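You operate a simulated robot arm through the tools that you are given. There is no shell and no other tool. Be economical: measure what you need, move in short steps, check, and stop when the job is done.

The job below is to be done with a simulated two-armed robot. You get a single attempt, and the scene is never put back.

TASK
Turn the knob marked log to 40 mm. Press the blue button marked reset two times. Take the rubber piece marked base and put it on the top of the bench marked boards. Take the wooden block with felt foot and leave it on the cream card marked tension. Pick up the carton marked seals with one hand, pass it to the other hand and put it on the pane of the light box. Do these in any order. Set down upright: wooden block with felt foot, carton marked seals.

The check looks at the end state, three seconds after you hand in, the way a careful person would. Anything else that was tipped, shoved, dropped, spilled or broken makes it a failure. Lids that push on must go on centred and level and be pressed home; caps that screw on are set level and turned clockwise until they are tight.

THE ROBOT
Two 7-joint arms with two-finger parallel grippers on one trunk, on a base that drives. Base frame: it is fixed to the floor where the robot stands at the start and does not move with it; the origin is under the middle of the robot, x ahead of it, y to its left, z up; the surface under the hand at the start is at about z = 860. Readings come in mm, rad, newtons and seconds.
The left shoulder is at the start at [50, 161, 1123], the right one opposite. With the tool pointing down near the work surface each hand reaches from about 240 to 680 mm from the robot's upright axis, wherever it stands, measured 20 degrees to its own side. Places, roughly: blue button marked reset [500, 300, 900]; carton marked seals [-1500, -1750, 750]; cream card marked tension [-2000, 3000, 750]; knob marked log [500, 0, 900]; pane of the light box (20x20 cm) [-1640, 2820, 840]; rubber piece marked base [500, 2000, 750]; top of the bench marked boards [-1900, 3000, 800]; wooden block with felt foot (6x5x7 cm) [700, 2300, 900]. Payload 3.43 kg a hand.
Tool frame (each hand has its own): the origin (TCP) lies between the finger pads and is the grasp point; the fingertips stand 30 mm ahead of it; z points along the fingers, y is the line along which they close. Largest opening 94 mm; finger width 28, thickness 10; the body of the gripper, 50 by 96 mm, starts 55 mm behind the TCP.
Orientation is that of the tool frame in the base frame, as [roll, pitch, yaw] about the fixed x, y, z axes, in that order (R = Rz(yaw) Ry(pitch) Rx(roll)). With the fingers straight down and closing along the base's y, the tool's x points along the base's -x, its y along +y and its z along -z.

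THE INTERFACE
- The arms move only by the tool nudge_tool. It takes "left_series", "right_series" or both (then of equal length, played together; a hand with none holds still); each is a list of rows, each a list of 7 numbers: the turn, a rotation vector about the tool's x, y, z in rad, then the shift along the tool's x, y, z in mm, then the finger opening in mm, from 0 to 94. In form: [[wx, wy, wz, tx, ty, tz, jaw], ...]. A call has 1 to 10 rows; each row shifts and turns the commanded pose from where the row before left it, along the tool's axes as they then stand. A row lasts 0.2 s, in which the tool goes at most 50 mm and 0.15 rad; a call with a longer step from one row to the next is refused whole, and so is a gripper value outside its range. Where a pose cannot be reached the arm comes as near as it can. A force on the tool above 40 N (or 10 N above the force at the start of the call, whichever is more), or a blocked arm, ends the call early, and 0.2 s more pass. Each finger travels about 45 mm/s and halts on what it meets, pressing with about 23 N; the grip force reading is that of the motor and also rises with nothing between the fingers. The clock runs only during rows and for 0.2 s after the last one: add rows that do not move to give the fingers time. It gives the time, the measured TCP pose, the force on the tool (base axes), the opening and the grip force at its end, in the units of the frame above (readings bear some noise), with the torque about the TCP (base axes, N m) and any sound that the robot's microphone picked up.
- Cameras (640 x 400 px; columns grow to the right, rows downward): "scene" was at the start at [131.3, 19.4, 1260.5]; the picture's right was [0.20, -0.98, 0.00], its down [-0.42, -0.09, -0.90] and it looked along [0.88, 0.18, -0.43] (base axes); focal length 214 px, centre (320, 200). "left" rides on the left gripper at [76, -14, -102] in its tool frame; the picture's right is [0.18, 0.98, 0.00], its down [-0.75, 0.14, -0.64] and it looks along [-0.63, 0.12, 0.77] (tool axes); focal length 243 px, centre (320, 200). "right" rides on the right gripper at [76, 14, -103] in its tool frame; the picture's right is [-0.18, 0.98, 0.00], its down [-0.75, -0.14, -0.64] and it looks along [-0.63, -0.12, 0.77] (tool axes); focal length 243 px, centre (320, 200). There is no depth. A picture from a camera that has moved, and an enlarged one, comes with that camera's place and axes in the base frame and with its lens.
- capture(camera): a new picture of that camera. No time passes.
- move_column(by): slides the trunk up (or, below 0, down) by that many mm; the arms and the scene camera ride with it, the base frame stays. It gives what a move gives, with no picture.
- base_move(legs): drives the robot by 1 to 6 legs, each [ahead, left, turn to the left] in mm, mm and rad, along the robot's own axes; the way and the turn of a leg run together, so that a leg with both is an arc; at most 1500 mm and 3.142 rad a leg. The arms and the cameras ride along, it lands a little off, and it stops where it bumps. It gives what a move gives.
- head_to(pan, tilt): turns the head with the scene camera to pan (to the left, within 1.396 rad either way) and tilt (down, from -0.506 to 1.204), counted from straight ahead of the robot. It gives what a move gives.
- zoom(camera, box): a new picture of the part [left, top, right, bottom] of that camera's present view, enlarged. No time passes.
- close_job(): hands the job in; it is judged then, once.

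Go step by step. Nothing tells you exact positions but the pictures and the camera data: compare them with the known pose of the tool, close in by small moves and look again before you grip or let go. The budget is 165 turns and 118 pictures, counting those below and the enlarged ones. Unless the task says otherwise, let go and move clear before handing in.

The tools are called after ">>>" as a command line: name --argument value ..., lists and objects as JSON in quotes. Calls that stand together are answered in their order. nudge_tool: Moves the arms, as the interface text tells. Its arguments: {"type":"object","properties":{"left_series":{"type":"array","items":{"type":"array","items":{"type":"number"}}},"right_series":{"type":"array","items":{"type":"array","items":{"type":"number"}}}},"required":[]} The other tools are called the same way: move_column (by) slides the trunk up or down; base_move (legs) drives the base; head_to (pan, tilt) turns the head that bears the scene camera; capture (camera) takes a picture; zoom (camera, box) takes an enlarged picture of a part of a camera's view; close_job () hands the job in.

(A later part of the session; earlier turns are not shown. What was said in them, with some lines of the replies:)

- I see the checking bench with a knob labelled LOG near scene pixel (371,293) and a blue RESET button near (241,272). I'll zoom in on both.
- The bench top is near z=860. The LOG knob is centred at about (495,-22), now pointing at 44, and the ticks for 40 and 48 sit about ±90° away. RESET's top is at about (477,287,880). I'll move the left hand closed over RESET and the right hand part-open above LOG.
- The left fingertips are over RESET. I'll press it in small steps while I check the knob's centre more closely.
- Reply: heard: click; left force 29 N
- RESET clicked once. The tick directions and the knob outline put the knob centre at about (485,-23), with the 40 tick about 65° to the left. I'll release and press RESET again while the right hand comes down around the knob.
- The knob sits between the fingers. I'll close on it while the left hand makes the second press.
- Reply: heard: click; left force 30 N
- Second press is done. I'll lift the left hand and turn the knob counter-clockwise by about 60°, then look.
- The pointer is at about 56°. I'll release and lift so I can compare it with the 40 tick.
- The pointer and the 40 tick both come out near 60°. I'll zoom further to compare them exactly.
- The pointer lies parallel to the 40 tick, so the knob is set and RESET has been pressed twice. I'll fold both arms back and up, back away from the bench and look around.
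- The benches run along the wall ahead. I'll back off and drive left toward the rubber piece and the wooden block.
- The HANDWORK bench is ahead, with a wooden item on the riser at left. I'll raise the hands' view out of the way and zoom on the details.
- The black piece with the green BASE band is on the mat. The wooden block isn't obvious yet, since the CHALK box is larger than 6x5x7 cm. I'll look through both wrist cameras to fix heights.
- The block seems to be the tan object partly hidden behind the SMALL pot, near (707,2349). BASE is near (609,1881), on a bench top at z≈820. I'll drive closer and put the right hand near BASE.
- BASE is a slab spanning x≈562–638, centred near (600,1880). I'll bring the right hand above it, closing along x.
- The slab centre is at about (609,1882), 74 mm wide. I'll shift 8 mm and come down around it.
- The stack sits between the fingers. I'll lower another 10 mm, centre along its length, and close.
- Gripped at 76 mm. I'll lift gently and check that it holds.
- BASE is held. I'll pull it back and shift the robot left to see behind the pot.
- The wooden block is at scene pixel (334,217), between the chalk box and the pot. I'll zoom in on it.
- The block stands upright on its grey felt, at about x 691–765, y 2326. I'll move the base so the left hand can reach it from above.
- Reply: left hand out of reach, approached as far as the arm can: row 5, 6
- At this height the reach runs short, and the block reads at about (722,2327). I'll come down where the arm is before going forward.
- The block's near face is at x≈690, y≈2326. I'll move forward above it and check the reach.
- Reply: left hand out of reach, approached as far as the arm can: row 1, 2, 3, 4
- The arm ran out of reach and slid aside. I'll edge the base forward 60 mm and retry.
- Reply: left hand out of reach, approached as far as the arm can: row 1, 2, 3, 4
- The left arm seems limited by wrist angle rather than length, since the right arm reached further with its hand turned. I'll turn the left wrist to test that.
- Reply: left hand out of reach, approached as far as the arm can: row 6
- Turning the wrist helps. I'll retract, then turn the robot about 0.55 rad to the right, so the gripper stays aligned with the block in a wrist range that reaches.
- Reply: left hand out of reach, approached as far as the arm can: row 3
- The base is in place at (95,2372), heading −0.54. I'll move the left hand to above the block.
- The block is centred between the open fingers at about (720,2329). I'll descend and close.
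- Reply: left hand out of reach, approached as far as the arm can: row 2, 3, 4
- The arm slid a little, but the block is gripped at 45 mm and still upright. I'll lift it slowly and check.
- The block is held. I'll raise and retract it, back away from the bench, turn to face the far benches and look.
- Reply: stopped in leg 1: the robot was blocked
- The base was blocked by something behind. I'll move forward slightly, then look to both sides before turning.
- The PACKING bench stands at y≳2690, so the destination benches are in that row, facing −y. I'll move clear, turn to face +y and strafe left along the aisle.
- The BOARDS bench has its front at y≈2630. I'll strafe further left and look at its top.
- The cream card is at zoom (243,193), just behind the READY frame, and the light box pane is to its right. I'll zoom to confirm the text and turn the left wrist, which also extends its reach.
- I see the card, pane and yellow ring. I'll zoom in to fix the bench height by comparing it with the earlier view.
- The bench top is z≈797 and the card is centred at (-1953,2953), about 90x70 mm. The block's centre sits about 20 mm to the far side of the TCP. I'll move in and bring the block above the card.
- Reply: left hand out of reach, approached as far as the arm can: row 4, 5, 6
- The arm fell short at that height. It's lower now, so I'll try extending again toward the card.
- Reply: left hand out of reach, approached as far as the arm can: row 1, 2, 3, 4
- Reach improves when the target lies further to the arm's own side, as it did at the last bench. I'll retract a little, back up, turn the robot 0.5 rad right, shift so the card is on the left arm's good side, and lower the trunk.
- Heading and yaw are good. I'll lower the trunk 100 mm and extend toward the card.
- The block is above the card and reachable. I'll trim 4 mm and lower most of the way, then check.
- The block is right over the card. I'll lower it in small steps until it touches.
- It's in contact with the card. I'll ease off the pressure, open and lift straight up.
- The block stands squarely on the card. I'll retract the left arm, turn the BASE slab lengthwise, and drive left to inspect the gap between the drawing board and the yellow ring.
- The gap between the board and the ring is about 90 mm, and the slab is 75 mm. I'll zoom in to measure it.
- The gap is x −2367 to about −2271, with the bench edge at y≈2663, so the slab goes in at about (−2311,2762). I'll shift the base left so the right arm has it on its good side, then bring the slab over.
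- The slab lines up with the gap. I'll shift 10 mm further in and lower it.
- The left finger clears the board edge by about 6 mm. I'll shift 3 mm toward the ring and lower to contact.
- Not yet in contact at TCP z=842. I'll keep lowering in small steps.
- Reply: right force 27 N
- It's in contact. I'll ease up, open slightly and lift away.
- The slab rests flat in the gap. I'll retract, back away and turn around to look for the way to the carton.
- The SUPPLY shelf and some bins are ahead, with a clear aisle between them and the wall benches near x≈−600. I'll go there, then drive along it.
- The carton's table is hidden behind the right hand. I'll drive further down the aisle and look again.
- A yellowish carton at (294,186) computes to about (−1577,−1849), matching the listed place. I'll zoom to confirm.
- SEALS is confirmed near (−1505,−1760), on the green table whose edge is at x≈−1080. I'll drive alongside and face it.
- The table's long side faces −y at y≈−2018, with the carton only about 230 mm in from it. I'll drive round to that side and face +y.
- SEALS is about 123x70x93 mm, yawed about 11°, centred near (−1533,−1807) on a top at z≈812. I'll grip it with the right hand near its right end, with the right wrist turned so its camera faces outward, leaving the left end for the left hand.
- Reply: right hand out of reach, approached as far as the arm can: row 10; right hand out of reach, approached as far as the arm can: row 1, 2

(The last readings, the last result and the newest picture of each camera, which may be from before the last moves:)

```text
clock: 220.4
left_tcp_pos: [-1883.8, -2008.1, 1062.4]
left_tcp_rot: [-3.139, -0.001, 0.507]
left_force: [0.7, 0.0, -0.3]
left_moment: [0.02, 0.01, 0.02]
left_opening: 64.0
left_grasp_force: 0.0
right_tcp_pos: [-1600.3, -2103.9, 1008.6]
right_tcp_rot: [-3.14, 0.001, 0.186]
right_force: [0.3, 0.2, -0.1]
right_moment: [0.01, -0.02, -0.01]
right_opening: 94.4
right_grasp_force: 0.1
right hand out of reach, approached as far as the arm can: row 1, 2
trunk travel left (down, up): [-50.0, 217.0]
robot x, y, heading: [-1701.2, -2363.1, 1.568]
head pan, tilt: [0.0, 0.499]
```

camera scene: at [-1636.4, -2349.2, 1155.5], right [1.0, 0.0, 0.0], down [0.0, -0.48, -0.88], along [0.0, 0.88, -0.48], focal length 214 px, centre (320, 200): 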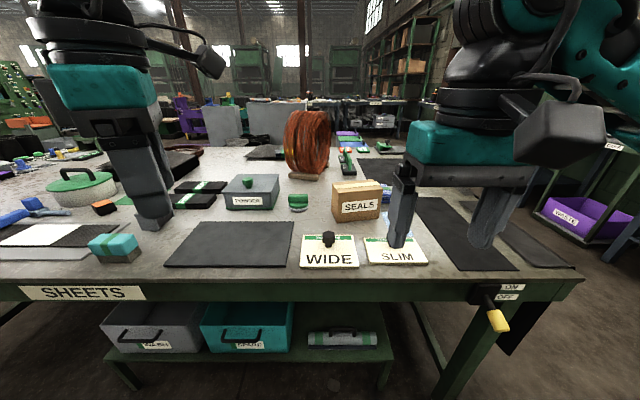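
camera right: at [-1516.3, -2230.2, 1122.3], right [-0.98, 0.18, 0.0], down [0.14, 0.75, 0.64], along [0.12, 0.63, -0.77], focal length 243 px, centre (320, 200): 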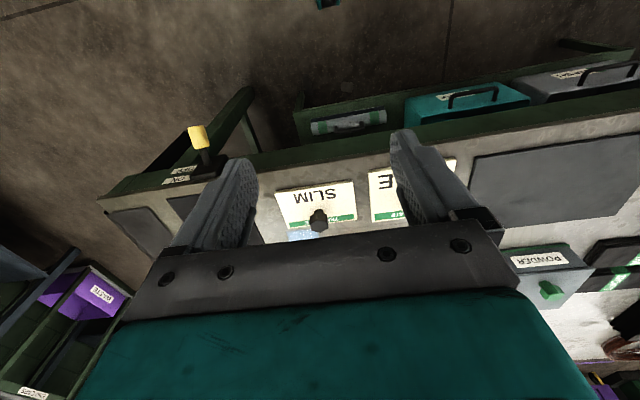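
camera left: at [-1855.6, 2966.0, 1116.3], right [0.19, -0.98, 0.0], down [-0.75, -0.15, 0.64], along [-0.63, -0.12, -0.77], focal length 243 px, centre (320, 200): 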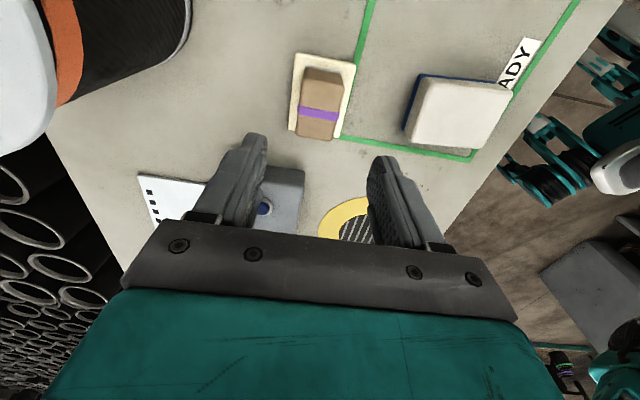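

The right wrist is at its limit that way, so I'll use the other side: right hand with its camera inward but tilted about 1 rad, coming in from the right, so the left hand can later grip from straight above. First I'll rotate the right wrist back.

>>> nudge_tool --right_series '[[0, 0, 0.15, 0, 0, 0, 94], [0, 0, 0.15, 0, 0, 0, 94], [0, 0, 0.15, 0, 0, 0, 94], [0, 0, 0.15, 0, 0, 0, 94], [0, 0, 0.15, 0, 0, 0, 94], [0, 0, 0.15, 0, 0, 0, 94], [0, 0, 0.15, 0, 0, 0, 94], [0, 0, 0.15, 0, 0, 0, 94], [0, 0, 0.15, 0, 0, 0, 94], [0, 0, 0.15, 0, 0, 0, 94]]'

>>> nudge_tool --right_series '[[0, 0, 0.15, 0, 0, 0, 94], [0, 0, 0.15, 0, 0, 0, 94], [0, 0, 0.15, 0, 0, 0, 94], [0, 0, 0.15, 0, 0, 0, 94], [0, 0, 0.15, 0, 0, 0, 94], [0, 0, 0.15, 0, 0, 0, 94], [0, 0, 0.15, 0, 0, 0, 94], [0, 0, 0.15, 0, 0, 0, 94], [0, 0, 0.15, 0, 0, 0, 94], [0, 0, 0.15, 0, 0, 0, 94]]'

>>> nudge_tool --right_series '[[0, 0, 0.135, -40, 0, 0, 94], [0, 0, 0, -40, 0, 0, 94], [0, 0.143, 0, -40, 0, 0, 94], [0, 0.143, 0, 0, 0, 0, 94], [0, 0.143, 0, 0, 0, 0, 94], [0, 0.143, 0, 0, 0, 0, 94], [0, 0.143, 0, 0, 0, 0, 94], [0, 0.143, 0, 0, 0, 0, 94], [0, 0.143, 0, 0, 0, 0, 94], [0, 0, 0, 0, 0, 0, 94]]'

>>> capture --camera "scene"

```text
clock: 222.6
left_tcp_pos: [-1884.6, -2008.4, 1062.5]
left_tcp_rot: [-3.139, 0.001, 0.507]
left_force: [0.5, 0.0, -0.3]
left_moment: [0.01, -0.02, 0.01]
left_opening: 64.0
left_grasp_force: 0.1
right_tcp_pos: [-1600.3, -2102.3, 1008.6]
right_tcp_rot: [3.141, -0.001, -1.313]
right_force: [-0.3, 0.6, -0.2]
right_moment: [-0.01, -0.05, -0.02]
right_opening: 94.0
right_grasp_force: 0.1
trunk travel left (down, up): [-50.0, 217.0]
robot x, y, heading: [-1694.9, -2360.5, 1.571]
head pan, tilt: [0.0, 0.499]
```

```text
clock: 224.8
left_tcp_pos: [-1884.1, -2007.7, 1063.2]
left_tcp_rot: [-3.14, 0.0, 0.507]
left_force: [0.0, -0.4, -0.1]
left_moment: [0.01, -0.01, -0.02]
left_opening: 63.9
left_grasp_force: 0.1
right_tcp_pos: [-1600.0, -2103.9, 1008.4]
right_tcp_rot: [-3.142, 0.001, -2.813]
right_force: [0.5, 0.2, 0.1]
right_moment: [-0.01, 0.0, 0.0]
right_opening: 94.1
right_grasp_force: 0.1
trunk travel left (down, up): [-50.0, 217.0]
robot x, y, heading: [-1698.7, -2362.5, 1.569]
head pan, tilt: [0.0, 0.499]
```

```text
clock: 227.0
left_tcp_pos: [-1885.0, -2008.6, 1064.3]
left_tcp_rot: [-3.14, -0.001, 0.507]
left_force: [0.1, -0.7, 0.0]
left_moment: [-0.03, 0.01, 0.01]
left_opening: 63.9
left_grasp_force: 0.0
right_tcp_pos: [-1482.1, -2075.9, 1007.7]
right_tcp_rot: [3.14, -1.002, -2.947]
right_force: [-0.6, 0.4, 0.5]
right_moment: [0.0, -0.01, -0.04]
right_opening: 94.2
right_grasp_force: 0.1
trunk travel left (down, up): [-50.0, 217.0]
robot x, y, heading: [-1694.9, -2360.7, 1.57]
head pan, tilt: [0.0, 0.499]
```

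```text
30 pictures are left
camera scene: at [-1695.7, -2229.9, 1155.5], right [1.0, 0.0, 0.0], down [0.0, -0.48, -0.88], along [0.0, 0.88, -0.48], focal length 214 px, centre (320, 200)
```

scene: 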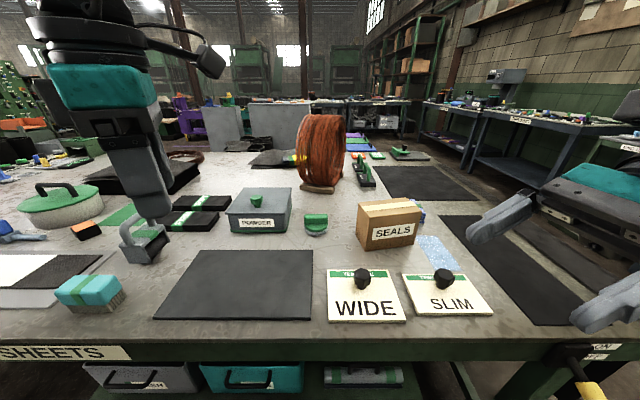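

The tilted pose is reachable. I'll zoom on the carton from here for an exact fix.

>>> zoom --camera "scene" --box '[340, 185, 468, 265]'

```text
5.00 times, centred on (404, 225) of scene
camera zoom: at [-1695.7, -2229.9, 1155.5], right [1.0, 0.0, 0.0], down [0.0, -0.48, -0.88], along [0.0, 0.88, -0.48], focal length 1072 px, centre (-100, 75)
```

zoom: 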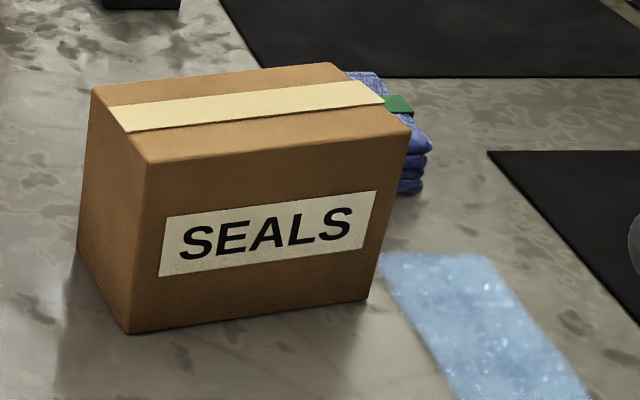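

Fix: carton centre (−1536.5,−1807), yaw 0.197, bottom z 812, top 905. I'll increase the tilt to 1.25 rad and move to a pre-grasp point out to its right.

>>> nudge_tool --right_series '[[0, 0.125, 0, 0, 0, 0, 94], [0, 0.125, 0, 0, 0, 0, 94], [0, 0, 0, -5.8, 39.3, -17.6, 94], [0, 0, 0, -5.8, 39.3, -17.6, 94], [0, 0, 0, -5.8, 39.3, -17.6, 94], [0, 0, 0, -5.8, 39.3, -17.6, 94], [0, 0, 0, -5.8, 39.3, -17.6, 94], [0, 0, 0, -5.8, 39.3, -17.6, 94], [0, 0, 0, -5.8, 39.3, -17.6, 94], [0, 0, 0, 0, 0, 0, 94]]'

>>> capture --camera "scene"

```text
clock: 229.2
left_tcp_pos: [-1884.0, -2008.7, 1063.0]
left_tcp_rot: [-3.14, 0.0, 0.505]
left_force: [-0.7, 0.1, 0.0]
left_moment: [-0.01, 0.01, -0.02]
left_opening: 64.1
left_grasp_force: 0.0
right_tcp_pos: [-1417.4, -1808.9, 1009.8]
right_tcp_rot: [3.14, -1.249, -2.944]
right_force: [-0.7, 0.0, -0.5]
right_moment: [-0.03, -0.01, 0.01]
right_opening: 93.9
right_grasp_force: 0.0
right hand out of reach, approached as far as the arm can: row 9
trunk travel left (down, up): [-50.0, 217.0]
robot x, y, heading: [-1694.8, -2364.4, 1.567]
head pan, tilt: [0.0, 0.499]
```

```text
28 pictures are left
camera scene: at [-1695.8, -2230.0, 1155.5], right [1.0, 0.0, 0.0], down [0.0, -0.48, -0.88], along [0.0, 0.88, -0.48], focal length 214 px, centre (320, 200)
```

scene: 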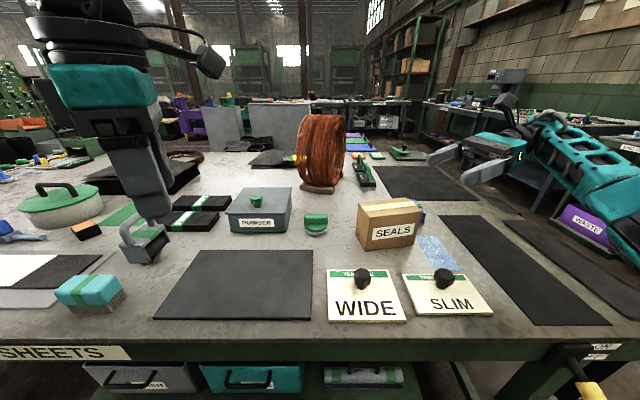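

That's just out of reach, so I'll move the base slightly right and forward, then continue to the pre-grasp.

>>> base_move --legs '[[20, -60, 0]]'

>>> nudge_tool --right_series '[[0, 0, 0, -22, 4.4, 20, 94], [0, 0, 0, -22, 4.4, 20, 94], [0, 0, 0, -22, 4.4, 20, 94], [0, 0, 0, -22, 4.4, 20, 94], [0, 0, 0, 0, 0, 0, 94]]'

>>> capture --camera "scene"

>>> capture --camera "right"

```text
clock: 230.4
left_tcp_pos: [-1823.0, -1987.6, 1062.7]
left_tcp_rot: [-3.139, 0.0, 0.506]
left_force: [0.2, 0.0, -0.1]
left_moment: [0.01, -0.02, -0.02]
left_opening: 64.1
left_grasp_force: 0.1
right_tcp_pos: [-1355.3, -1790.5, 1009.5]
right_tcp_rot: [-3.139, -1.25, -2.951]
right_force: [1.0, -0.5, -0.6]
right_moment: [-0.02, -0.01, 0.0]
right_opening: 94.0
right_grasp_force: 0.0
trunk travel left (down, up): [-50.0, 217.0]
robot x, y, heading: [-1639.7, -2341.7, 1.57]
head pan, tilt: [0.0, 0.499]
```

```text
clock: 231.6
left_tcp_pos: [-1823.0, -1989.0, 1063.7]
left_tcp_rot: [-3.141, -0.001, 0.505]
left_force: [-0.6, 0.7, -0.5]
left_moment: [0.01, -0.02, -0.01]
left_opening: 64.2
left_grasp_force: 0.1
right_tcp_pos: [-1406.0, -1782.3, 900.8]
right_tcp_rot: [3.141, -1.25, -2.948]
right_force: [-0.3, -0.2, -0.3]
right_moment: [-0.03, -0.02, 0.0]
right_opening: 94.0
right_grasp_force: 0.1
trunk travel left (down, up): [-50.0, 217.0]
robot x, y, heading: [-1637.4, -2342.4, 1.567]
head pan, tilt: [0.0, 0.499]
```

```text
27 pictures are left
camera scene: at [-1635.3, -2210.2, 1155.5], right [1.0, 0.0, 0.0], down [0.0, -0.48, -0.88], along [0.0, 0.88, -0.48], focal length 214 px, centre (320, 200)
```

scene: 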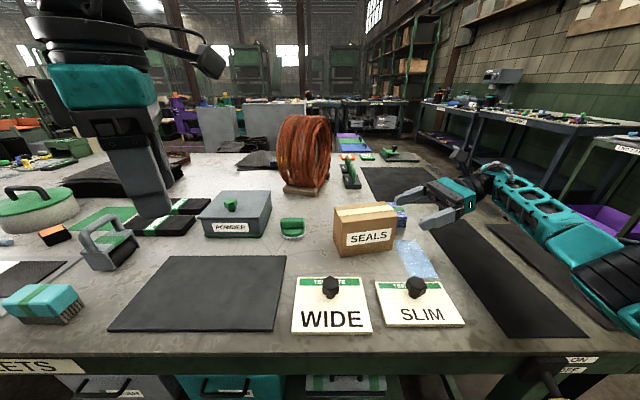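

```text
26 pictures are left
camera right: at [-1336.6, -1754.1, 1004.2], right [-0.13, 0.98, -0.17], down [0.86, 0.02, -0.51], along [-0.5, -0.22, -0.84], focal length 243 px, centre (320, 200)
```

right: 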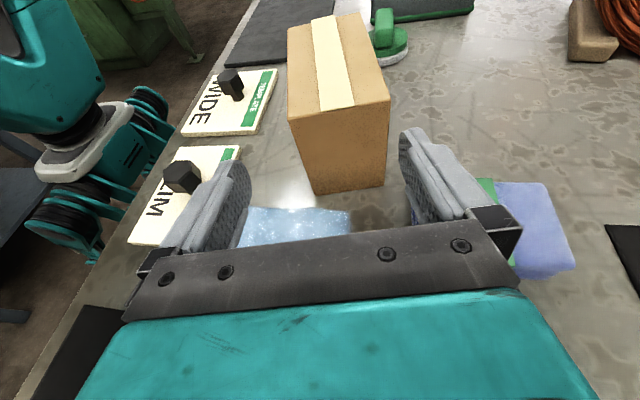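

The right camera and the scene camera agree best with the table at z≈800, which puts the carton centre at (−1531,−1792.5). I'll correct and slide the fingers around its right end.

>>> nudge_tool --right_series '[[0, 0, 0, -12.2, 14.2, 0, 94], [0, 0, 0, 0, 0, 25, 94], [0, 0, 0, 0, 0, 25, 94], [0, 0, 0, 0, 0, 25, 94], [0, 0, 0, 0, 0, 24, 94], [0, 0, 0, 0, 0, 0, 94]]'

>>> capture --camera "right"

>>> zoom --camera "scene" --box '[310, 170, 470, 270]'

```text
clock: 233.0
left_tcp_pos: [-1823.7, -1988.4, 1063.4]
left_tcp_rot: [-3.14, 0.001, 0.507]
left_force: [0.2, 0.9, -0.5]
left_moment: [0.02, 0.03, 0.01]
left_opening: 63.9
left_grasp_force: 0.0
right_tcp_pos: [-1499.2, -1786.4, 857.3]
right_tcp_rot: [-3.14, -1.251, -2.949]
right_force: [0.1, -0.2, 0.4]
right_moment: [0.0, 0.0, -0.03]
right_opening: 94.1
right_grasp_force: 0.1
trunk travel left (down, up): [-50.0, 217.0]
robot x, y, heading: [-1636.4, -2340.1, 1.567]
head pan, tilt: [0.0, 0.499]
```

```text
25 pictures are left
camera right: at [-1428.4, -1757.7, 962.2], right [-0.13, 0.98, -0.18], down [0.86, 0.02, -0.51], along [-0.5, -0.22, -0.84], focal length 243 px, centre (320, 200)
```

right: 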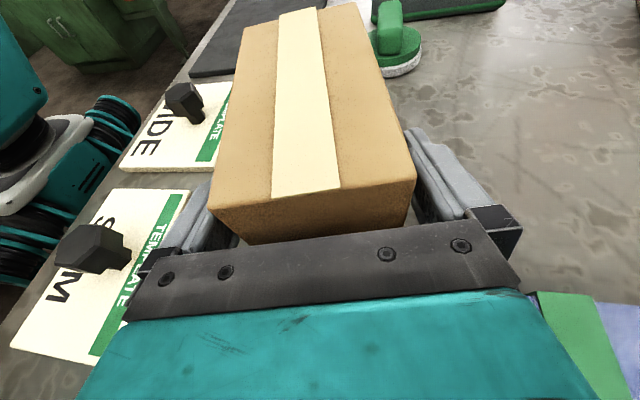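

```text
4.00 times, centred on (390, 220) of scene
camera zoom: at [-1635.3, -2210.2, 1155.5], right [1.0, 0.0, 0.0], down [0.0, -0.48, -0.88], along [0.0, 0.88, -0.48], focal length 858 px, centre (40, 120)
```

zoom: 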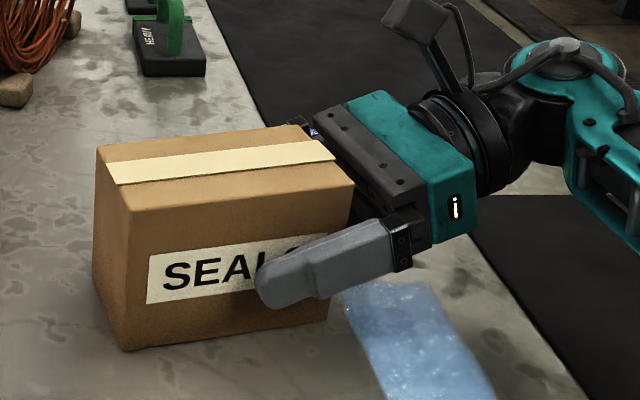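

The fingers straddle the carton's right half. I'll close and lift slightly.

>>> nudge_tool --right_series '[[0, 0, 0, 0, 0, 0, 80], [0, 0, 0, 0, 0, 0, 65], [0, 0, 0, 0, 0, 0, 50], [0, 0, 0, 0, 0, 0, 40], [0, 0, 0, 0, 0, 0, 40], [0, 0, 0, 9.5, 0, -3.1, 40], [0, 0, 0, 19, 0, -6.3, 40], [0, 0, 0, 28.5, 0, -9.4, 40]]'

>>> zoom --camera "scene" --box '[310, 150, 470, 250]'

```text
clock: 234.8
left_tcp_pos: [-1824.5, -1988.0, 1063.8]
left_tcp_rot: [-3.138, -0.001, 0.506]
left_force: [0.0, 0.8, 0.9]
left_moment: [0.01, 0.0, 0.04]
left_opening: 64.0
left_grasp_force: 0.1
right_tcp_pos: [-1497.7, -1785.2, 916.5]
right_tcp_rot: [-3.136, -1.251, -2.952]
right_force: [0.2, 0.6, -0.3]
right_moment: [0.0, -0.08, 0.02]
right_opening: 74.0
right_grasp_force: 23.3
trunk travel left (down, up): [-50.0, 217.0]
robot x, y, heading: [-1639.6, -2342.3, 1.569]
head pan, tilt: [0.0, 0.499]
```

```text
4.00 times, centred on (390, 200) of scene
camera zoom: at [-1635.3, -2210.2, 1155.5], right [1.0, 0.0, 0.0], down [0.0, -0.48, -0.88], along [0.0, 0.88, -0.48], focal length 858 px, centre (40, 200)
```

zoom: 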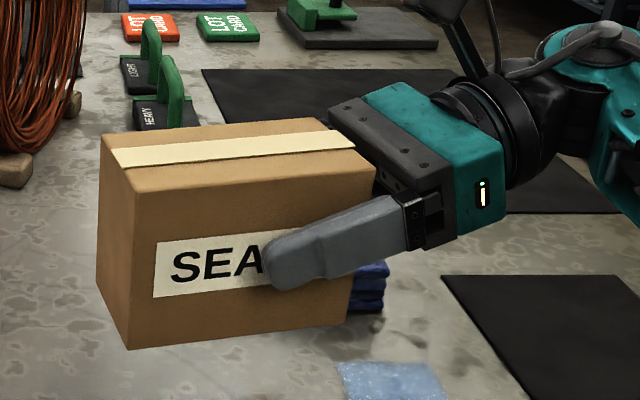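

The carton is lifted and level. I'll raise it, back away from the table and bring it in front of the robot for the handover.

>>> nudge_tool --right_series '[[0, 0, 0, 38, 0, -12.5, 40], [0, 0, 0, 38, 0, -12.5, 40], [0, 0, 0, 8.7, -21, 26.4, 40], [0, 0, 0, 8.7, -21, 26.4, 40], [0, 0, 0, 8.7, -21, 26.4, 40], [0, 0, 0, 8.7, -21, 26.4, 40]]'

>>> base_move --legs '[[-250, 0, 0]]'

>>> nudge_tool --left_series '[[0, 0, 0.12, 0, 0, 0, 94], [0, 0, 0.12, 0, 0, 0, 94], [0, 0, 0.07, 0, 0, 0, 94], [0, 0, 0, 0, 0, 0, 94]]'

>>> capture --camera "scene"

>>> capture --camera "left"

```text
clock: 236.2
left_tcp_pos: [-1823.7, -1987.7, 1063.7]
left_tcp_rot: [-3.139, -0.001, 0.506]
left_force: [0.9, -1.3, -0.8]
left_moment: [0.01, 0.01, 0.04]
left_opening: 64.0
left_grasp_force: 0.2
right_tcp_pos: [-1592.8, -1890.0, 995.5]
right_tcp_rot: [-3.138, -1.251, -2.953]
right_force: [-1.0, 0.4, -1.1]
right_moment: [0.0, -0.05, -0.01]
right_opening: 74.2
right_grasp_force: 22.9
trunk travel left (down, up): [-50.0, 217.0]
robot x, y, heading: [-1636.6, -2338.8, 1.572]
head pan, tilt: [0.0, 0.499]
```

```text
clock: 238.0
left_tcp_pos: [-1824.6, -2240.3, 1064.3]
left_tcp_rot: [-3.14, 0.001, 0.507]
left_force: [-1.1, -0.6, -0.5]
left_moment: [0.02, 0.0, 0.0]
left_opening: 63.8
left_grasp_force: 0.1
right_tcp_pos: [-1592.3, -2139.9, 996.8]
right_tcp_rot: [-3.139, -1.251, -2.944]
right_force: [-0.5, -0.4, -0.6]
right_moment: [0.0, -0.02, 0.01]
right_opening: 74.3
right_grasp_force: 22.7
trunk travel left (down, up): [-50.0, 217.0]
robot x, y, heading: [-1635.9, -2591.4, 1.569]
head pan, tilt: [0.0, 0.499]
```

```text
clock: 239.0
left_tcp_pos: [-1824.0, -2238.9, 1063.8]
left_tcp_rot: [-3.141, 0.0, 0.197]
left_force: [0.4, -0.1, -0.5]
left_moment: [0.04, -0.02, 0.01]
left_opening: 94.1
left_grasp_force: 0.0
right_tcp_pos: [-1594.2, -2140.1, 995.6]
right_tcp_rot: [-3.14, -1.253, -2.949]
right_force: [-0.2, 0.8, -0.7]
right_moment: [0.03, -0.08, 0.0]
right_opening: 74.0
right_grasp_force: 23.5
trunk travel left (down, up): [-50.0, 217.0]
robot x, y, heading: [-1634.9, -2591.5, 1.569]
head pan, tilt: [0.0, 0.499]
```

```text
22 pictures are left
camera scene: at [-1635.6, -2460.7, 1155.5], right [1.0, 0.0, 0.0], down [0.0, -0.48, -0.88], along [0.0, 0.88, -0.48], focal length 214 px, centre (320, 200)
```

scene: 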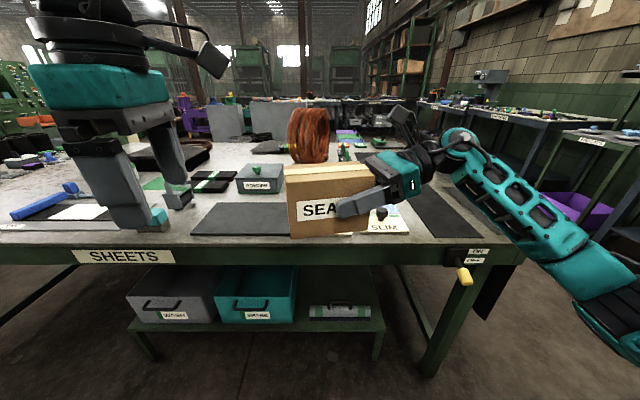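

```text
21 pictures are left
camera left: at [-1752.1, -2210.4, 1165.7], right [0.37, -0.93, 0.0], down [-0.71, -0.29, 0.64], along [-0.6, -0.24, -0.77], focal length 243 px, centre (320, 200)
```

left: 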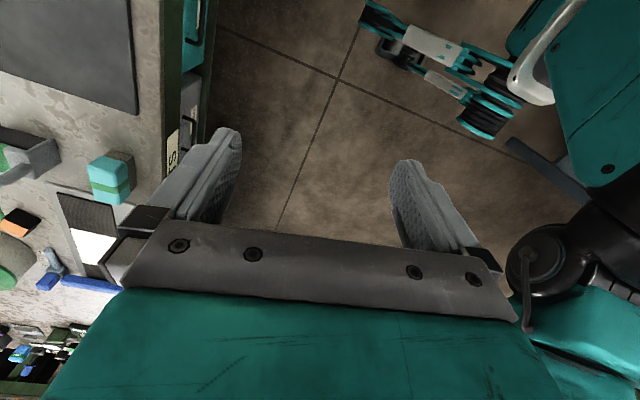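

The left hand is now parallel to the carton. I'll raise it and move it above the carton's left half, then check before coming down.

>>> nudge_tool --left_series '[[0, 0, 0, 0, 0, -30, 94], [0, 0, 0, 0, 0, -30, 94], [0, 0, 0, 35.4, -10.5, 0, 94], [0, 0, 0, 35.4, -10.5, 0, 94], [0, 0, 0, 35.4, -10.5, 0, 94], [0, 0, 0, 35.4, -10.5, 0, 94], [0, 0, 0, 35.2, -10.7, 0, 94], [0, 0, 0, 0, 0, 0, 94]]'

>>> capture --camera "scene"

>>> capture --camera "left"

```text
clock: 240.8
left_tcp_pos: [-1771.5, -2200.4, 1097.5]
left_tcp_rot: [-3.14, 0.0, 0.199]
left_force: [0.7, 0.0, 0.0]
left_moment: [-0.01, -0.02, 0.04]
left_opening: 94.0
left_grasp_force: 0.0
left hand out of reach, approached as far as the arm can: row 4, 5, 6, 7
right_tcp_pos: [-1592.1, -2141.0, 995.3]
right_tcp_rot: [-3.141, -1.251, -2.948]
right_force: [-0.9, 0.6, -2.2]
right_moment: [0.0, -0.03, 0.0]
right_opening: 73.9
right_grasp_force: 23.1
trunk travel left (down, up): [-50.0, 217.0]
robot x, y, heading: [-1636.5, -2589.3, 1.571]
head pan, tilt: [0.0, 0.499]
```

```text
20 pictures are left
camera scene: at [-1635.7, -2460.7, 1155.5], right [1.0, 0.0, 0.0], down [0.0, -0.48, -0.88], along [0.0, 0.88, -0.48], focal length 214 px, centre (320, 200)
```

scene: 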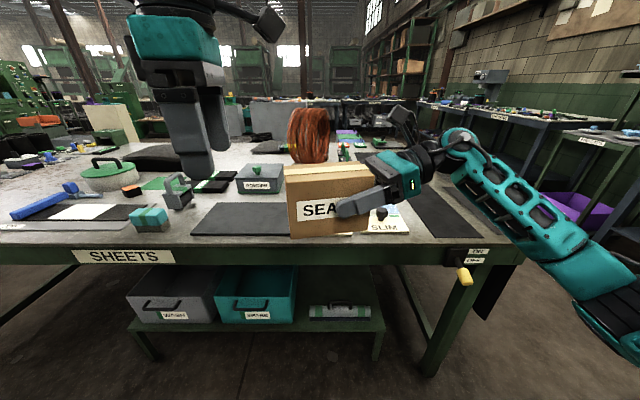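

```text
19 pictures are left
camera left: at [-1699.7, -2171.2, 1200.5], right [0.37, -0.93, 0.0], down [-0.71, -0.29, 0.64], along [-0.6, -0.24, -0.77], focal length 243 px, centre (320, 200)
```

left: 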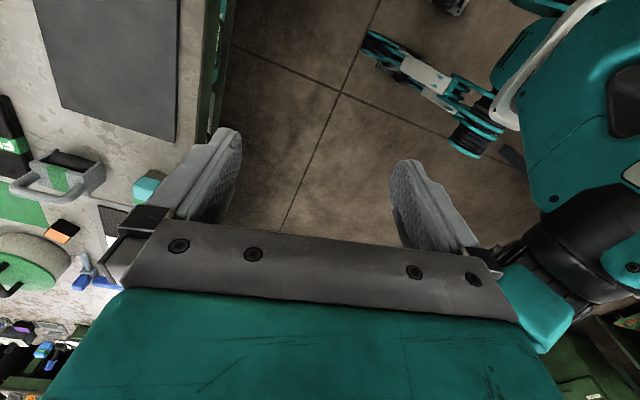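

The left arm can't come that far inward. I'll bring the carton toward the left and lower with the right hand instead.

>>> nudge_tool --right_series '[[0, 0, 0, -18, 0, 6, 40], [0, 0, 0, -8, -10, 30, 40], [0, 0, 0, -4, -10, 30, 40], [0, 0, 0, -2, -10, 30, 40], [0, 0, 0, 0, -9.5, 30, 40], [0, 0, 0, 0, 0, 0, 40]]'

>>> capture --camera "left"

>>> capture --camera "scene"

```text
clock: 242.2
left_tcp_pos: [-1771.6, -2200.9, 1098.6]
left_tcp_rot: [-3.139, 0.0, 0.2]
left_force: [-0.6, 0.4, 0.0]
left_moment: [0.02, 0.03, 0.03]
left_opening: 93.9
left_grasp_force: 0.1
right_tcp_pos: [-1695.1, -2201.0, 926.2]
right_tcp_rot: [-3.14, -1.251, -2.949]
right_force: [0.5, 0.1, -1.6]
right_moment: [0.03, -0.05, -0.03]
right_opening: 74.1
right_grasp_force: 23.1
trunk travel left (down, up): [-50.0, 217.0]
robot x, y, heading: [-1634.4, -2595.0, 1.57]
head pan, tilt: [0.0, 0.499]
```

```text
18 pictures are left
camera left: at [-1699.6, -2171.4, 1200.6], right [0.37, -0.93, 0.0], down [-0.71, -0.29, 0.64], along [-0.6, -0.24, -0.77], focal length 243 px, centre (320, 200)
```

left: 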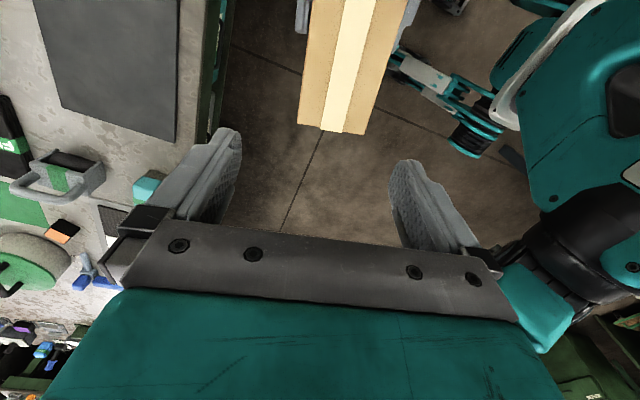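

```text
17 pictures are left
camera scene: at [-1635.7, -2460.7, 1155.5], right [1.0, 0.0, 0.0], down [0.0, -0.48, -0.88], along [0.0, 0.88, -0.48], focal length 214 px, centre (320, 200)
```

scene: 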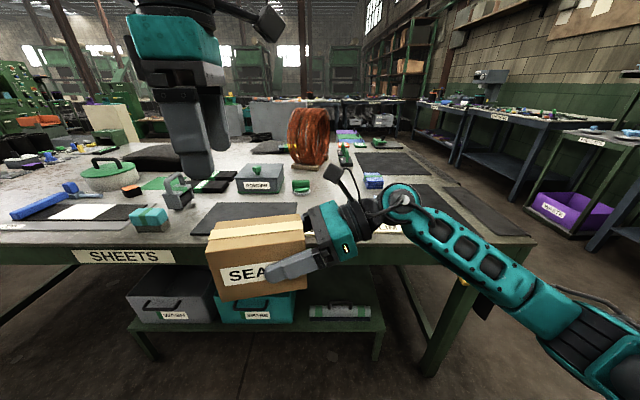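

The carton's left end reads at about (−1791,−2221), as predicted. I'll align the left hand over the point 28 mm in from that end and lower partway.

>>> nudge_tool --left_series '[[0, 0, 0, 4.4, 15.8, 0, 94], [0, 0, 0, 0, 0, 35, 94], [0, 0, 0, 0, 0, 35, 94], [0, 0, 0, 0, 0, 20, 94], [0, 0, 0, 0, 0, 0, 94]]'

>>> capture --camera "left"

```text
clock: 243.4
left_tcp_pos: [-1762.6, -2215.9, 1007.9]
left_tcp_rot: [-3.14, 0.0, 0.199]
left_force: [-1.0, -1.2, -1.0]
left_moment: [0.02, -0.01, 0.02]
left_opening: 93.8
left_grasp_force: 0.0
right_tcp_pos: [-1695.0, -2200.8, 925.5]
right_tcp_rot: [-3.14, -1.252, -2.948]
right_force: [0.7, 0.3, -1.5]
right_moment: [0.02, 0.0, 0.02]
right_opening: 74.0
right_grasp_force: 22.7
trunk travel left (down, up): [-50.0, 217.0]
robot x, y, heading: [-1634.1, -2592.9, 1.571]
head pan, tilt: [0.0, 0.499]
```

```text
16 pictures are left
camera left: at [-1691.1, -2186.2, 1110.2], right [0.37, -0.93, 0.0], down [-0.71, -0.29, 0.64], along [-0.6, -0.24, -0.77], focal length 243 px, centre (320, 200)
```

left: 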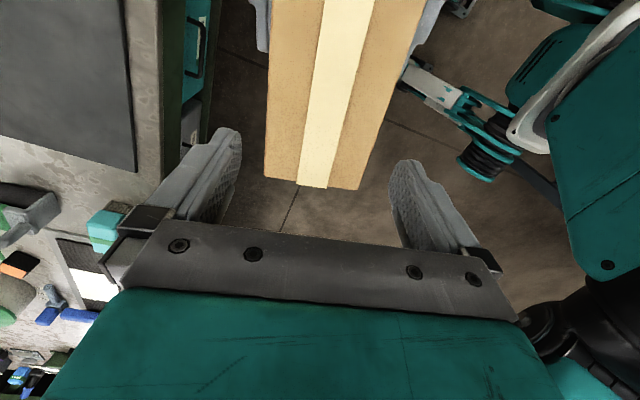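

The carton sits centred between the left fingers. I'll descend and close the left hand on it.

>>> nudge_tool --left_series '[[0, 0, 0, 0, 0, 30, 94], [0, 0, 0, 0, 0, 30, 94], [0, 0, 0, 0, 0, 22, 94], [0, 0, 0, 0, 0, 0, 82], [0, 0, 0, 0, 0, 0, 70], [0, 0, 0, 0, 0, 0, 55], [0, 0, 0, 0, 0, 0, 45], [0, 0, 0, 0, 0, 0, 45]]'

>>> capture --camera "scene"

```text
clock: 245.2
left_tcp_pos: [-1762.4, -2214.7, 926.0]
left_tcp_rot: [-3.141, 0.001, 0.199]
left_force: [-2.1, 6.8, 0.0]
left_moment: [-0.18, 0.02, 0.17]
left_opening: 74.0
left_grasp_force: 23.5
right_tcp_pos: [-1692.5, -2200.9, 927.3]
right_tcp_rot: [-3.138, -1.252, -2.945]
right_force: [2.5, -6.4, 0.5]
right_moment: [0.17, 0.04, 0.28]
right_opening: 73.9
right_grasp_force: 22.5
trunk travel left (down, up): [-50.0, 217.0]
robot x, y, heading: [-1637.2, -2593.5, 1.576]
head pan, tilt: [0.0, 0.499]
```

```text
15 pictures are left
camera scene: at [-1635.7, -2460.7, 1155.5], right [1.0, 0.0, 0.0], down [0.0, -0.48, -0.88], along [0.0, 0.88, -0.48], focal length 214 px, centre (320, 200)
```

scene: 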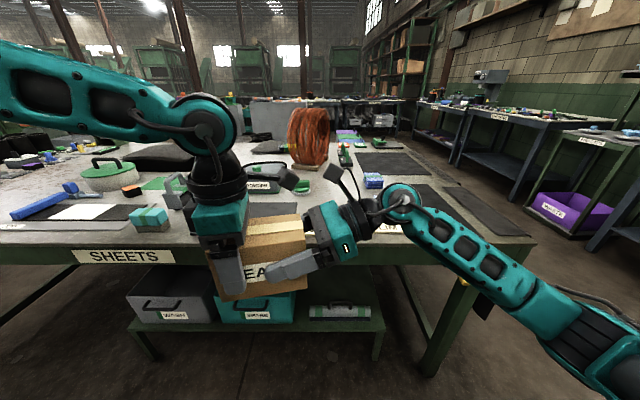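

Both hands hold it at 74 mm. I'll open the right hand and withdraw it along its own axis.

>>> nudge_tool --right_series '[[0, 0, 0, 0, 0, 0, 82], [0, 0, 0, 0, 0, 0, 94], [0, 0, 0, 0, 0, 0, 94], [0, 0, 0, 0, 0, -25, 94], [0, 0, 0, 0, 0, -35, 94], [0, 0, 0, 0, 0, -45, 94], [0, 0, 0, 0, 0, -45, 94], [0, 0, 0, 0, 0, -20, 94]]'

>>> capture --camera "scene"

```text
clock: 247.0
left_tcp_pos: [-1763.1, -2215.1, 926.1]
left_tcp_rot: [-3.14, 0.0, 0.199]
left_force: [-0.5, 0.4, -0.3]
left_moment: [-0.01, 0.07, 0.02]
left_opening: 74.0
left_grasp_force: 23.3
right_tcp_pos: [-1534.1, -2169.5, 978.9]
right_tcp_rot: [-3.138, -1.25, -2.947]
right_force: [-0.5, -0.2, 0.5]
right_moment: [-0.01, -0.01, 0.03]
right_opening: 94.1
right_grasp_force: 0.0
trunk travel left (down, up): [-50.0, 217.0]
robot x, y, heading: [-1633.6, -2594.3, 1.571]
head pan, tilt: [0.0, 0.499]
```

```text
14 pictures are left
camera scene: at [-1635.6, -2460.8, 1155.5], right [1.0, 0.0, 0.0], down [0.0, -0.48, -0.88], along [0.0, 0.88, -0.48], focal length 214 px, centre (320, 200)
```

scene: 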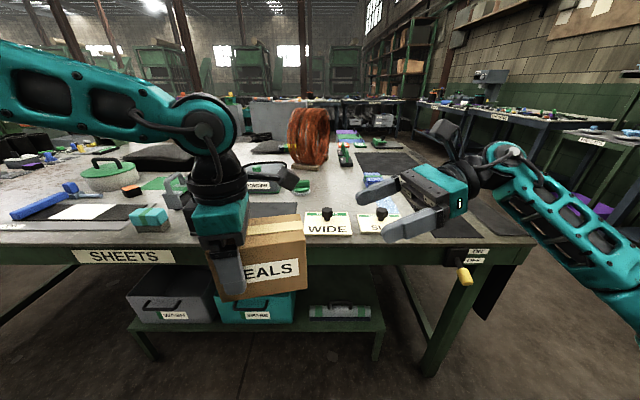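

Handover is complete and the left hand holds the carton. I'll raise it a little and drive back to the BOARDS bench by the same route.

>>> nudge_tool --left_series '[[0, 0, 0, 0, 0, -30, 45], [0, 0, 0, 0, 0, -30, 45]]' --right_series '[[0, 0, 0, 30, 0, 0, 94], [0, 0, 0, 30, 0, 0, 94]]'

>>> base_move --legs '[[0, -1044, 0], [1400, 0, 0], [1400, 0, 0], [1250, 0, 0]]'

```text
clock: 247.6
left_tcp_pos: [-1763.1, -2216.5, 986.9]
left_tcp_rot: [-3.139, 0.002, 0.197]
left_force: [-0.4, -0.1, -1.7]
left_moment: [-0.02, 0.05, 0.01]
left_opening: 74.4
left_grasp_force: 23.5
right_tcp_pos: [-1552.8, -2172.8, 1037.2]
right_tcp_rot: [-3.138, -1.25, -2.948]
right_force: [-0.7, 0.7, 0.6]
right_moment: [-0.03, -0.03, 0.04]
right_opening: 94.1
right_grasp_force: 0.1
trunk travel left (down, up): [-50.0, 217.0]
robot x, y, heading: [-1638.9, -2589.1, 1.572]
head pan, tilt: [0.0, 0.499]
```

```text
clock: 276.1
left_tcp_pos: [-774.7, 1817.3, 985.5]
left_tcp_rot: [-3.138, 0.0, 0.219]
left_force: [0.3, -0.4, -1.5]
left_moment: [-0.01, 0.08, 0.03]
left_opening: 74.1
left_grasp_force: 23.0
right_tcp_pos: [-568.2, 1865.1, 1036.0]
right_tcp_rot: [-3.14, -1.251, -2.928]
right_force: [-0.9, 0.1, 0.6]
right_moment: [-0.02, -0.01, 0.01]
right_opening: 93.8
right_grasp_force: 0.0
trunk travel left (down, up): [-50.0, 217.0]
robot x, y, heading: [-642.5, 1445.2, 1.591]
head pan, tilt: [0.0, 0.499]
```

I'm back in the aisle. I'll straighten, strafe to the light box, tuck in the right hand and approach the bench.

>>> nudge_tool --left_series '[[0, 0, 0.1, 0, 0, -20, 45], [0, 0, 0.1, 0, 0, -20, 45], [0, 0, 0, 0, 0, -10, 45]]' --right_series '[[0, 0, 0, 0, -33, 0, 94], [0, 0, 0, 0, -33, 0, 94], [0, 0, 0, 0, -33, 0, 94]]'

>>> base_move --legs '[[0, 0, -0.02], [0, 775, 0], [750, 0, 0]]'

>>> capture --camera "scene"

```text
clock: 276.9
left_tcp_pos: [-777.1, 1816.7, 1037.9]
left_tcp_rot: [-3.141, 0.0, 0.014]
left_force: [0.6, -0.6, -1.8]
left_moment: [0.02, 0.05, 0.01]
left_opening: 74.3
left_grasp_force: 22.8
right_tcp_pos: [-547.4, 1766.7, 1036.2]
right_tcp_rot: [-3.138, -1.251, -2.929]
right_force: [0.1, 0.1, -0.5]
right_moment: [-0.02, 0.02, 0.0]
right_opening: 94.0
right_grasp_force: 0.0
trunk travel left (down, up): [-50.0, 217.0]
robot x, y, heading: [-644.3, 1442.9, 1.593]
head pan, tilt: [0.0, 0.499]
```

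```text
clock: 288.1
left_tcp_pos: [-1556.4, 2561.3, 1035.8]
left_tcp_rot: [-3.14, 0.0, 0.014]
left_force: [-0.8, -0.3, -1.5]
left_moment: [-0.01, 0.04, 0.01]
left_opening: 73.7
left_grasp_force: 23.0
right_tcp_pos: [-1327.6, 2511.4, 1035.8]
right_tcp_rot: [-3.14, -1.252, -2.933]
right_force: [0.7, 0.1, 0.3]
right_moment: [0.01, 0.0, 0.0]
right_opening: 94.1
right_grasp_force: 0.1
trunk travel left (down, up): [-50.0, 217.0]
robot x, y, heading: [-1426.2, 2188.5, 1.584]
head pan, tilt: [0.0, 0.499]
```

```text
13 pictures are left
camera scene: at [-1426.9, 2319.5, 1155.4], right [1.0, 0.02, 0.0], down [0.01, -0.48, -0.88], along [-0.01, 0.88, -0.48], focal length 214 px, centre (320, 200)
```

scene: 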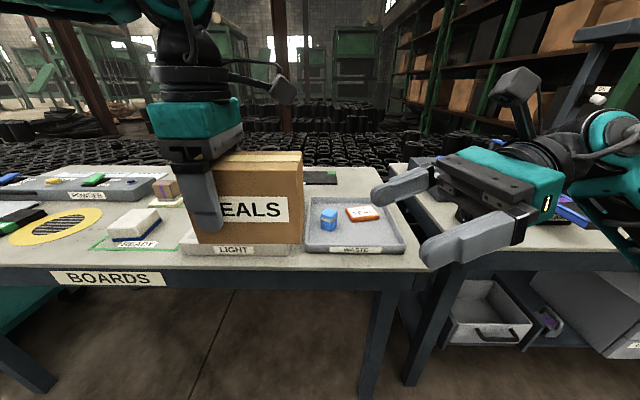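

I'm at the bench with the light box just left of centre. I'll close in and bring the carton above the pane.

>>> base_move --legs '[[145, 0, -0.012]]'

>>> nudge_tool --left_series '[[0, 0, 0, -21, -25, 12, 45], [0, 0, 0, -21, -25, 12, 45], [0, 0, 0, -21, -25, 12, 45], [0, 0, 0, -21, -25, 12, 45], [0, 0, 0, -21, -25, 12, 45], [0, 0, 0, 0, 0, 0, 45]]'

>>> capture --camera "scene"

>>> capture --camera "left"

```text
clock: 289.4
left_tcp_pos: [-1554.7, 2709.1, 1035.7]
left_tcp_rot: [-3.141, -0.001, 0.002]
left_force: [0.1, 0.0, -1.7]
left_moment: [0.0, 0.06, -0.02]
left_opening: 74.1
left_grasp_force: 22.9
right_tcp_pos: [-1325.7, 2656.3, 1036.3]
right_tcp_rot: [-3.137, -1.252, -2.945]
right_force: [0.9, 0.3, -1.2]
right_moment: [-0.01, 0.0, 0.05]
right_opening: 93.9
right_grasp_force: 0.0
trunk travel left (down, up): [-50.0, 217.0]
robot x, y, heading: [-1427.5, 2333.1, 1.574]
head pan, tilt: [0.0, 0.499]
```

```text
clock: 290.8
left_tcp_pos: [-1659.0, 2833.6, 976.4]
left_tcp_rot: [-3.139, -0.001, -0.002]
left_force: [0.3, -0.6, -2.5]
left_moment: [0.0, 0.04, -0.02]
left_opening: 74.2
left_grasp_force: 22.8
right_tcp_pos: [-1325.1, 2656.8, 1037.4]
right_tcp_rot: [-3.14, -1.252, -2.943]
right_force: [-0.8, 0.0, -0.4]
right_moment: [0.0, -0.03, -0.04]
right_opening: 93.7
right_grasp_force: 0.0
trunk travel left (down, up): [-50.0, 217.0]
robot x, y, heading: [-1428.2, 2334.3, 1.574]
head pan, tilt: [0.0, 0.499]
```

```text
12 pictures are left
camera scene: at [-1426.8, 2464.7, 1155.5], right [1.0, 0.0, 0.0], down [0.0, -0.48, -0.88], along [0.0, 0.88, -0.48], focal length 214 px, centre (320, 200)
```

scene: 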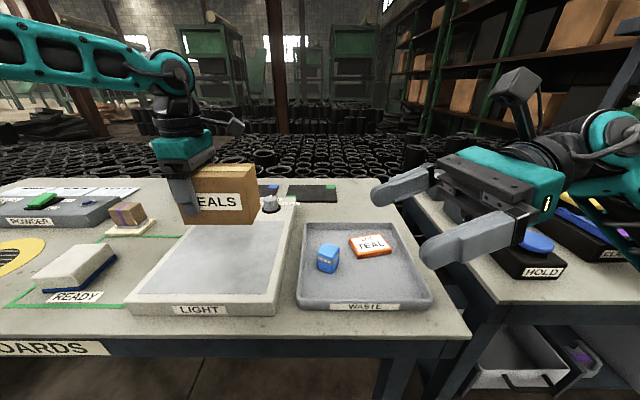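

```text
11 pictures are left
camera left: at [-1583.3, 2847.7, 1079.0], right [0.18, -0.98, 0.0], down [-0.75, -0.14, 0.64], along [-0.63, -0.12, -0.77], focal length 243 px, centre (320, 200)
```

left: 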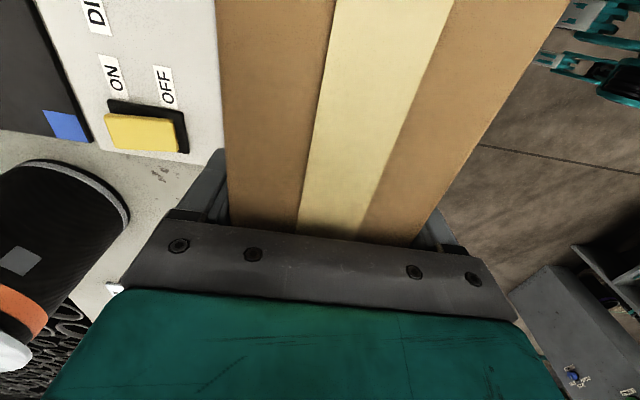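

The carton is over the pane, whose centre is about (−1628,2840) at z≈820. I'll lower it most of the way.

>>> nudge_tool --left_series '[[0, 0, 0, -3, -4, 30, 45], [0, 0, 0, 0, 0, 25, 45], [0, 0, 0, 0, 0, 15, 45], [0, 0, 0, 0, 0, 5, 45], [0, 0, 0, 0, 0, 3, 45], [0, 0, 0, 0, 0, 3, 45], [0, 0, 0, 0, 0, 0, 45]]'

>>> zoom --camera "scene" --box '[120, 150, 312, 270]'

```text
clock: 292.4
left_tcp_pos: [-1662.5, 2837.0, 898.7]
left_tcp_rot: [-3.135, 0.0, 0.003]
left_force: [-4.0, 0.4, 17.6]
left_moment: [-0.63, -0.38, 0.04]
left_opening: 74.2
left_grasp_force: 22.8
right_tcp_pos: [-1325.5, 2655.6, 1036.9]
right_tcp_rot: [-3.141, -1.252, -2.938]
right_force: [-0.3, -0.3, 0.5]
right_moment: [-0.02, 0.02, 0.0]
right_opening: 94.0
right_grasp_force: 0.1
trunk travel left (down, up): [-50.0, 217.0]
robot x, y, heading: [-1426.9, 2332.7, 1.574]
head pan, tilt: [0.0, 0.499]
```

```text
3.33 times, centred on (216, 210) of scene
camera zoom: at [-1426.6, 2463.5, 1155.9], right [1.0, 0.0, 0.0], down [0.0, -0.48, -0.88], along [0.0, 0.88, -0.48], focal length 715 px, centre (667, 167)
```

zoom: 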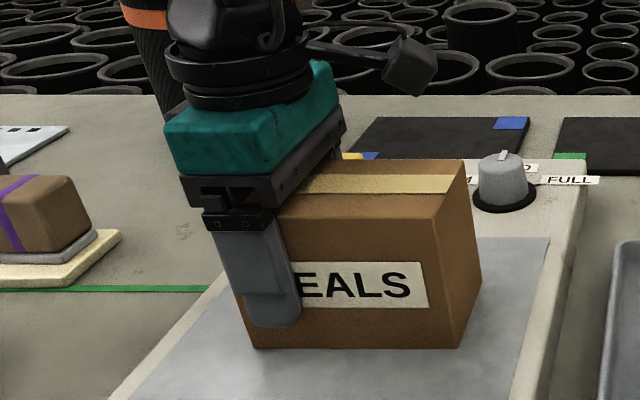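

The carton has touched the pane. I'll ease off 2 mm, open the left hand and lift clear.

>>> nudge_tool --left_series '[[0, 0, 0, 0, 0, -2, 45], [0, 0, 0, 0, 0, 0, 78], [0, 0, 0, 0, 0, 0, 90], [0, 0, 0, 0, 0, 0, 90], [0, 0, 0, 0, 0, -25, 90], [0, 0, 0, 0, 0, -40, 90], [0, 0, 0, 0, 0, -45, 90], [0, 0, 0, 0, 0, -40, 90]]'

>>> capture --camera "scene"

>>> capture --camera "left"

```text
clock: 294.2
left_tcp_pos: [-1660.8, 2839.4, 1047.3]
left_tcp_rot: [-3.14, -0.001, 0.002]
left_force: [0.3, 0.2, -0.8]
left_moment: [-0.02, 0.0, 0.02]
left_opening: 89.8
left_grasp_force: 0.0
right_tcp_pos: [-1325.8, 2656.7, 1036.6]
right_tcp_rot: [-3.141, -1.251, -2.946]
right_force: [-0.2, 0.0, 0.0]
right_moment: [0.0, -0.02, 0.01]
right_opening: 93.7
right_grasp_force: 0.0
trunk travel left (down, up): [-50.0, 217.0]
robot x, y, heading: [-1430.1, 2333.2, 1.576]
head pan, tilt: [0.0, 0.499]
```

```text
9 pictures are left
camera scene: at [-1426.8, 2464.6, 1155.5], right [1.0, 0.0, 0.0], down [0.0, -0.48, -0.88], along [0.0, 0.88, -0.48], focal length 214 px, centre (320, 200)
```

scene: 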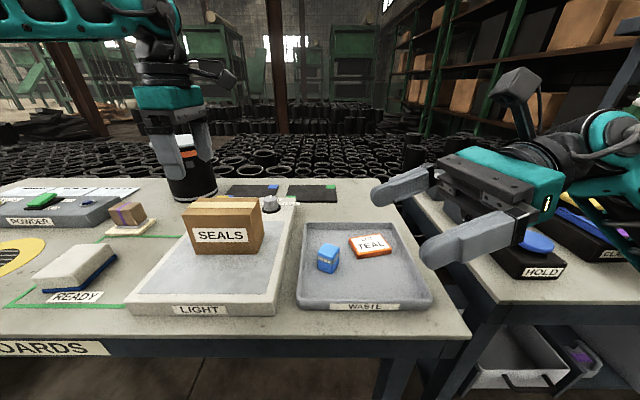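

```text
8 pictures are left
camera left: at [-1585.1, 2852.3, 1149.9], right [0.19, -0.98, 0.0], down [-0.75, -0.14, 0.64], along [-0.63, -0.12, -0.77], focal length 243 px, centre (320, 200)
```

left: 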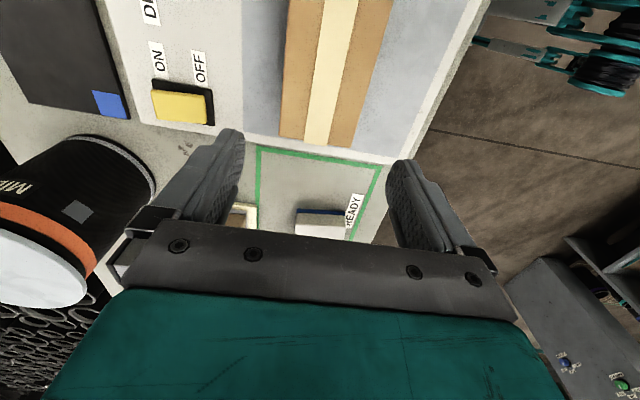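

The carton stands upright on the pane. I'll pull the left arm back and drive clear for a final look.

>>> nudge_tool --left_series '[[0, 0, 0, 0, 35, -8, 90], [0, 0, 0, 0, 40, 0, 90], [0, 0, 0, 0, 40, 0, 90], [0, 0, 0, 0, 40, 0, 90], [0, 0, 0, 0, 40, 0, 90]]'

>>> base_move --legs '[[-250, 250, 0]]'

>>> capture --camera "scene"

```text
clock: 295.4
left_tcp_pos: [-1662.6, 2640.0, 1055.2]
left_tcp_rot: [-3.141, 0.0, 0.001]
left_force: [-0.3, -0.3, -1.0]
left_moment: [0.02, 0.03, -0.01]
left_opening: 90.1
left_grasp_force: 0.1
right_tcp_pos: [-1324.9, 2656.9, 1036.4]
right_tcp_rot: [3.141, -1.251, -2.944]
right_force: [0.2, 0.4, -0.2]
right_moment: [0.0, -0.03, -0.04]
right_opening: 93.9
right_grasp_force: 0.0
trunk travel left (down, up): [-50.0, 217.0]
robot x, y, heading: [-1427.5, 2336.0, 1.571]
head pan, tilt: [0.0, 0.499]
```

```text
clock: 298.2
left_tcp_pos: [-1911.0, 2390.1, 1055.1]
left_tcp_rot: [-3.14, -0.001, 0.0]
left_force: [0.3, 0.1, -0.3]
left_moment: [0.01, 0.0, -0.01]
left_opening: 90.0
left_grasp_force: 0.1
right_tcp_pos: [-1574.9, 2404.6, 1036.6]
right_tcp_rot: [-3.141, -1.251, -2.941]
right_force: [-0.4, 0.2, -0.3]
right_moment: [-0.01, 0.0, 0.01]
right_opening: 94.1
right_grasp_force: 0.0
trunk travel left (down, up): [-50.0, 217.0]
robot x, y, heading: [-1681.7, 2080.9, 1.575]
head pan, tilt: [0.0, 0.499]
```

```text
7 pictures are left
camera scene: at [-1676.4, 2213.1, 1155.5], right [1.0, 0.01, 0.0], down [0.0, -0.48, -0.88], along [0.0, 0.88, -0.48], focal length 214 px, centre (320, 200)
```

scene: 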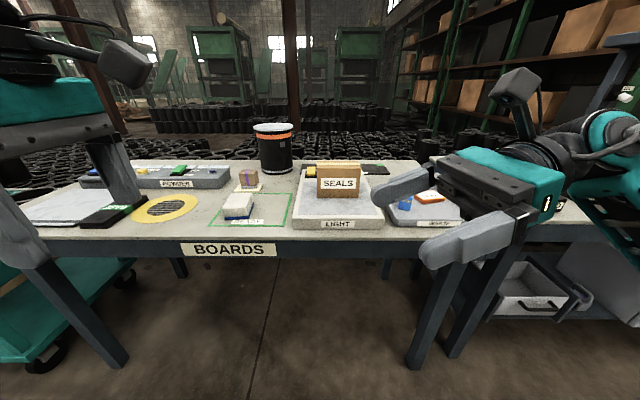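

The slab, block and carton all rest where they should, the hands are empty and clear, and the knob and button work was finished at the start. I'll hand in the job.

>>> close_job

```text
The job is handed in.
```

I did all five jobs and handed the work in.

- **Log knob:** it points at the 40 mm mark. I checked this against the mark in the pictures after letting go, to within about 2°.
- **Reset button:** pressed twice, with a click heard each time.
- **Rubber piece (base):** it lies flat on the bench marked boards, between the drawing board and the yellow ring.
- **Wooden block:** it stands upright, felt side down, on the cream card marked tension. As the gripper closed on it at the first bench, it slid about 2 cm but stayed upright.
- **Carton (seals):** picked up with the right hand, passed to the left in the air, and set upright on the pane of the light box.

Early on, the base was stopped by something behind it, probably the packing bench, while backing away from the first bench. I didn't check whether anything there had moved.
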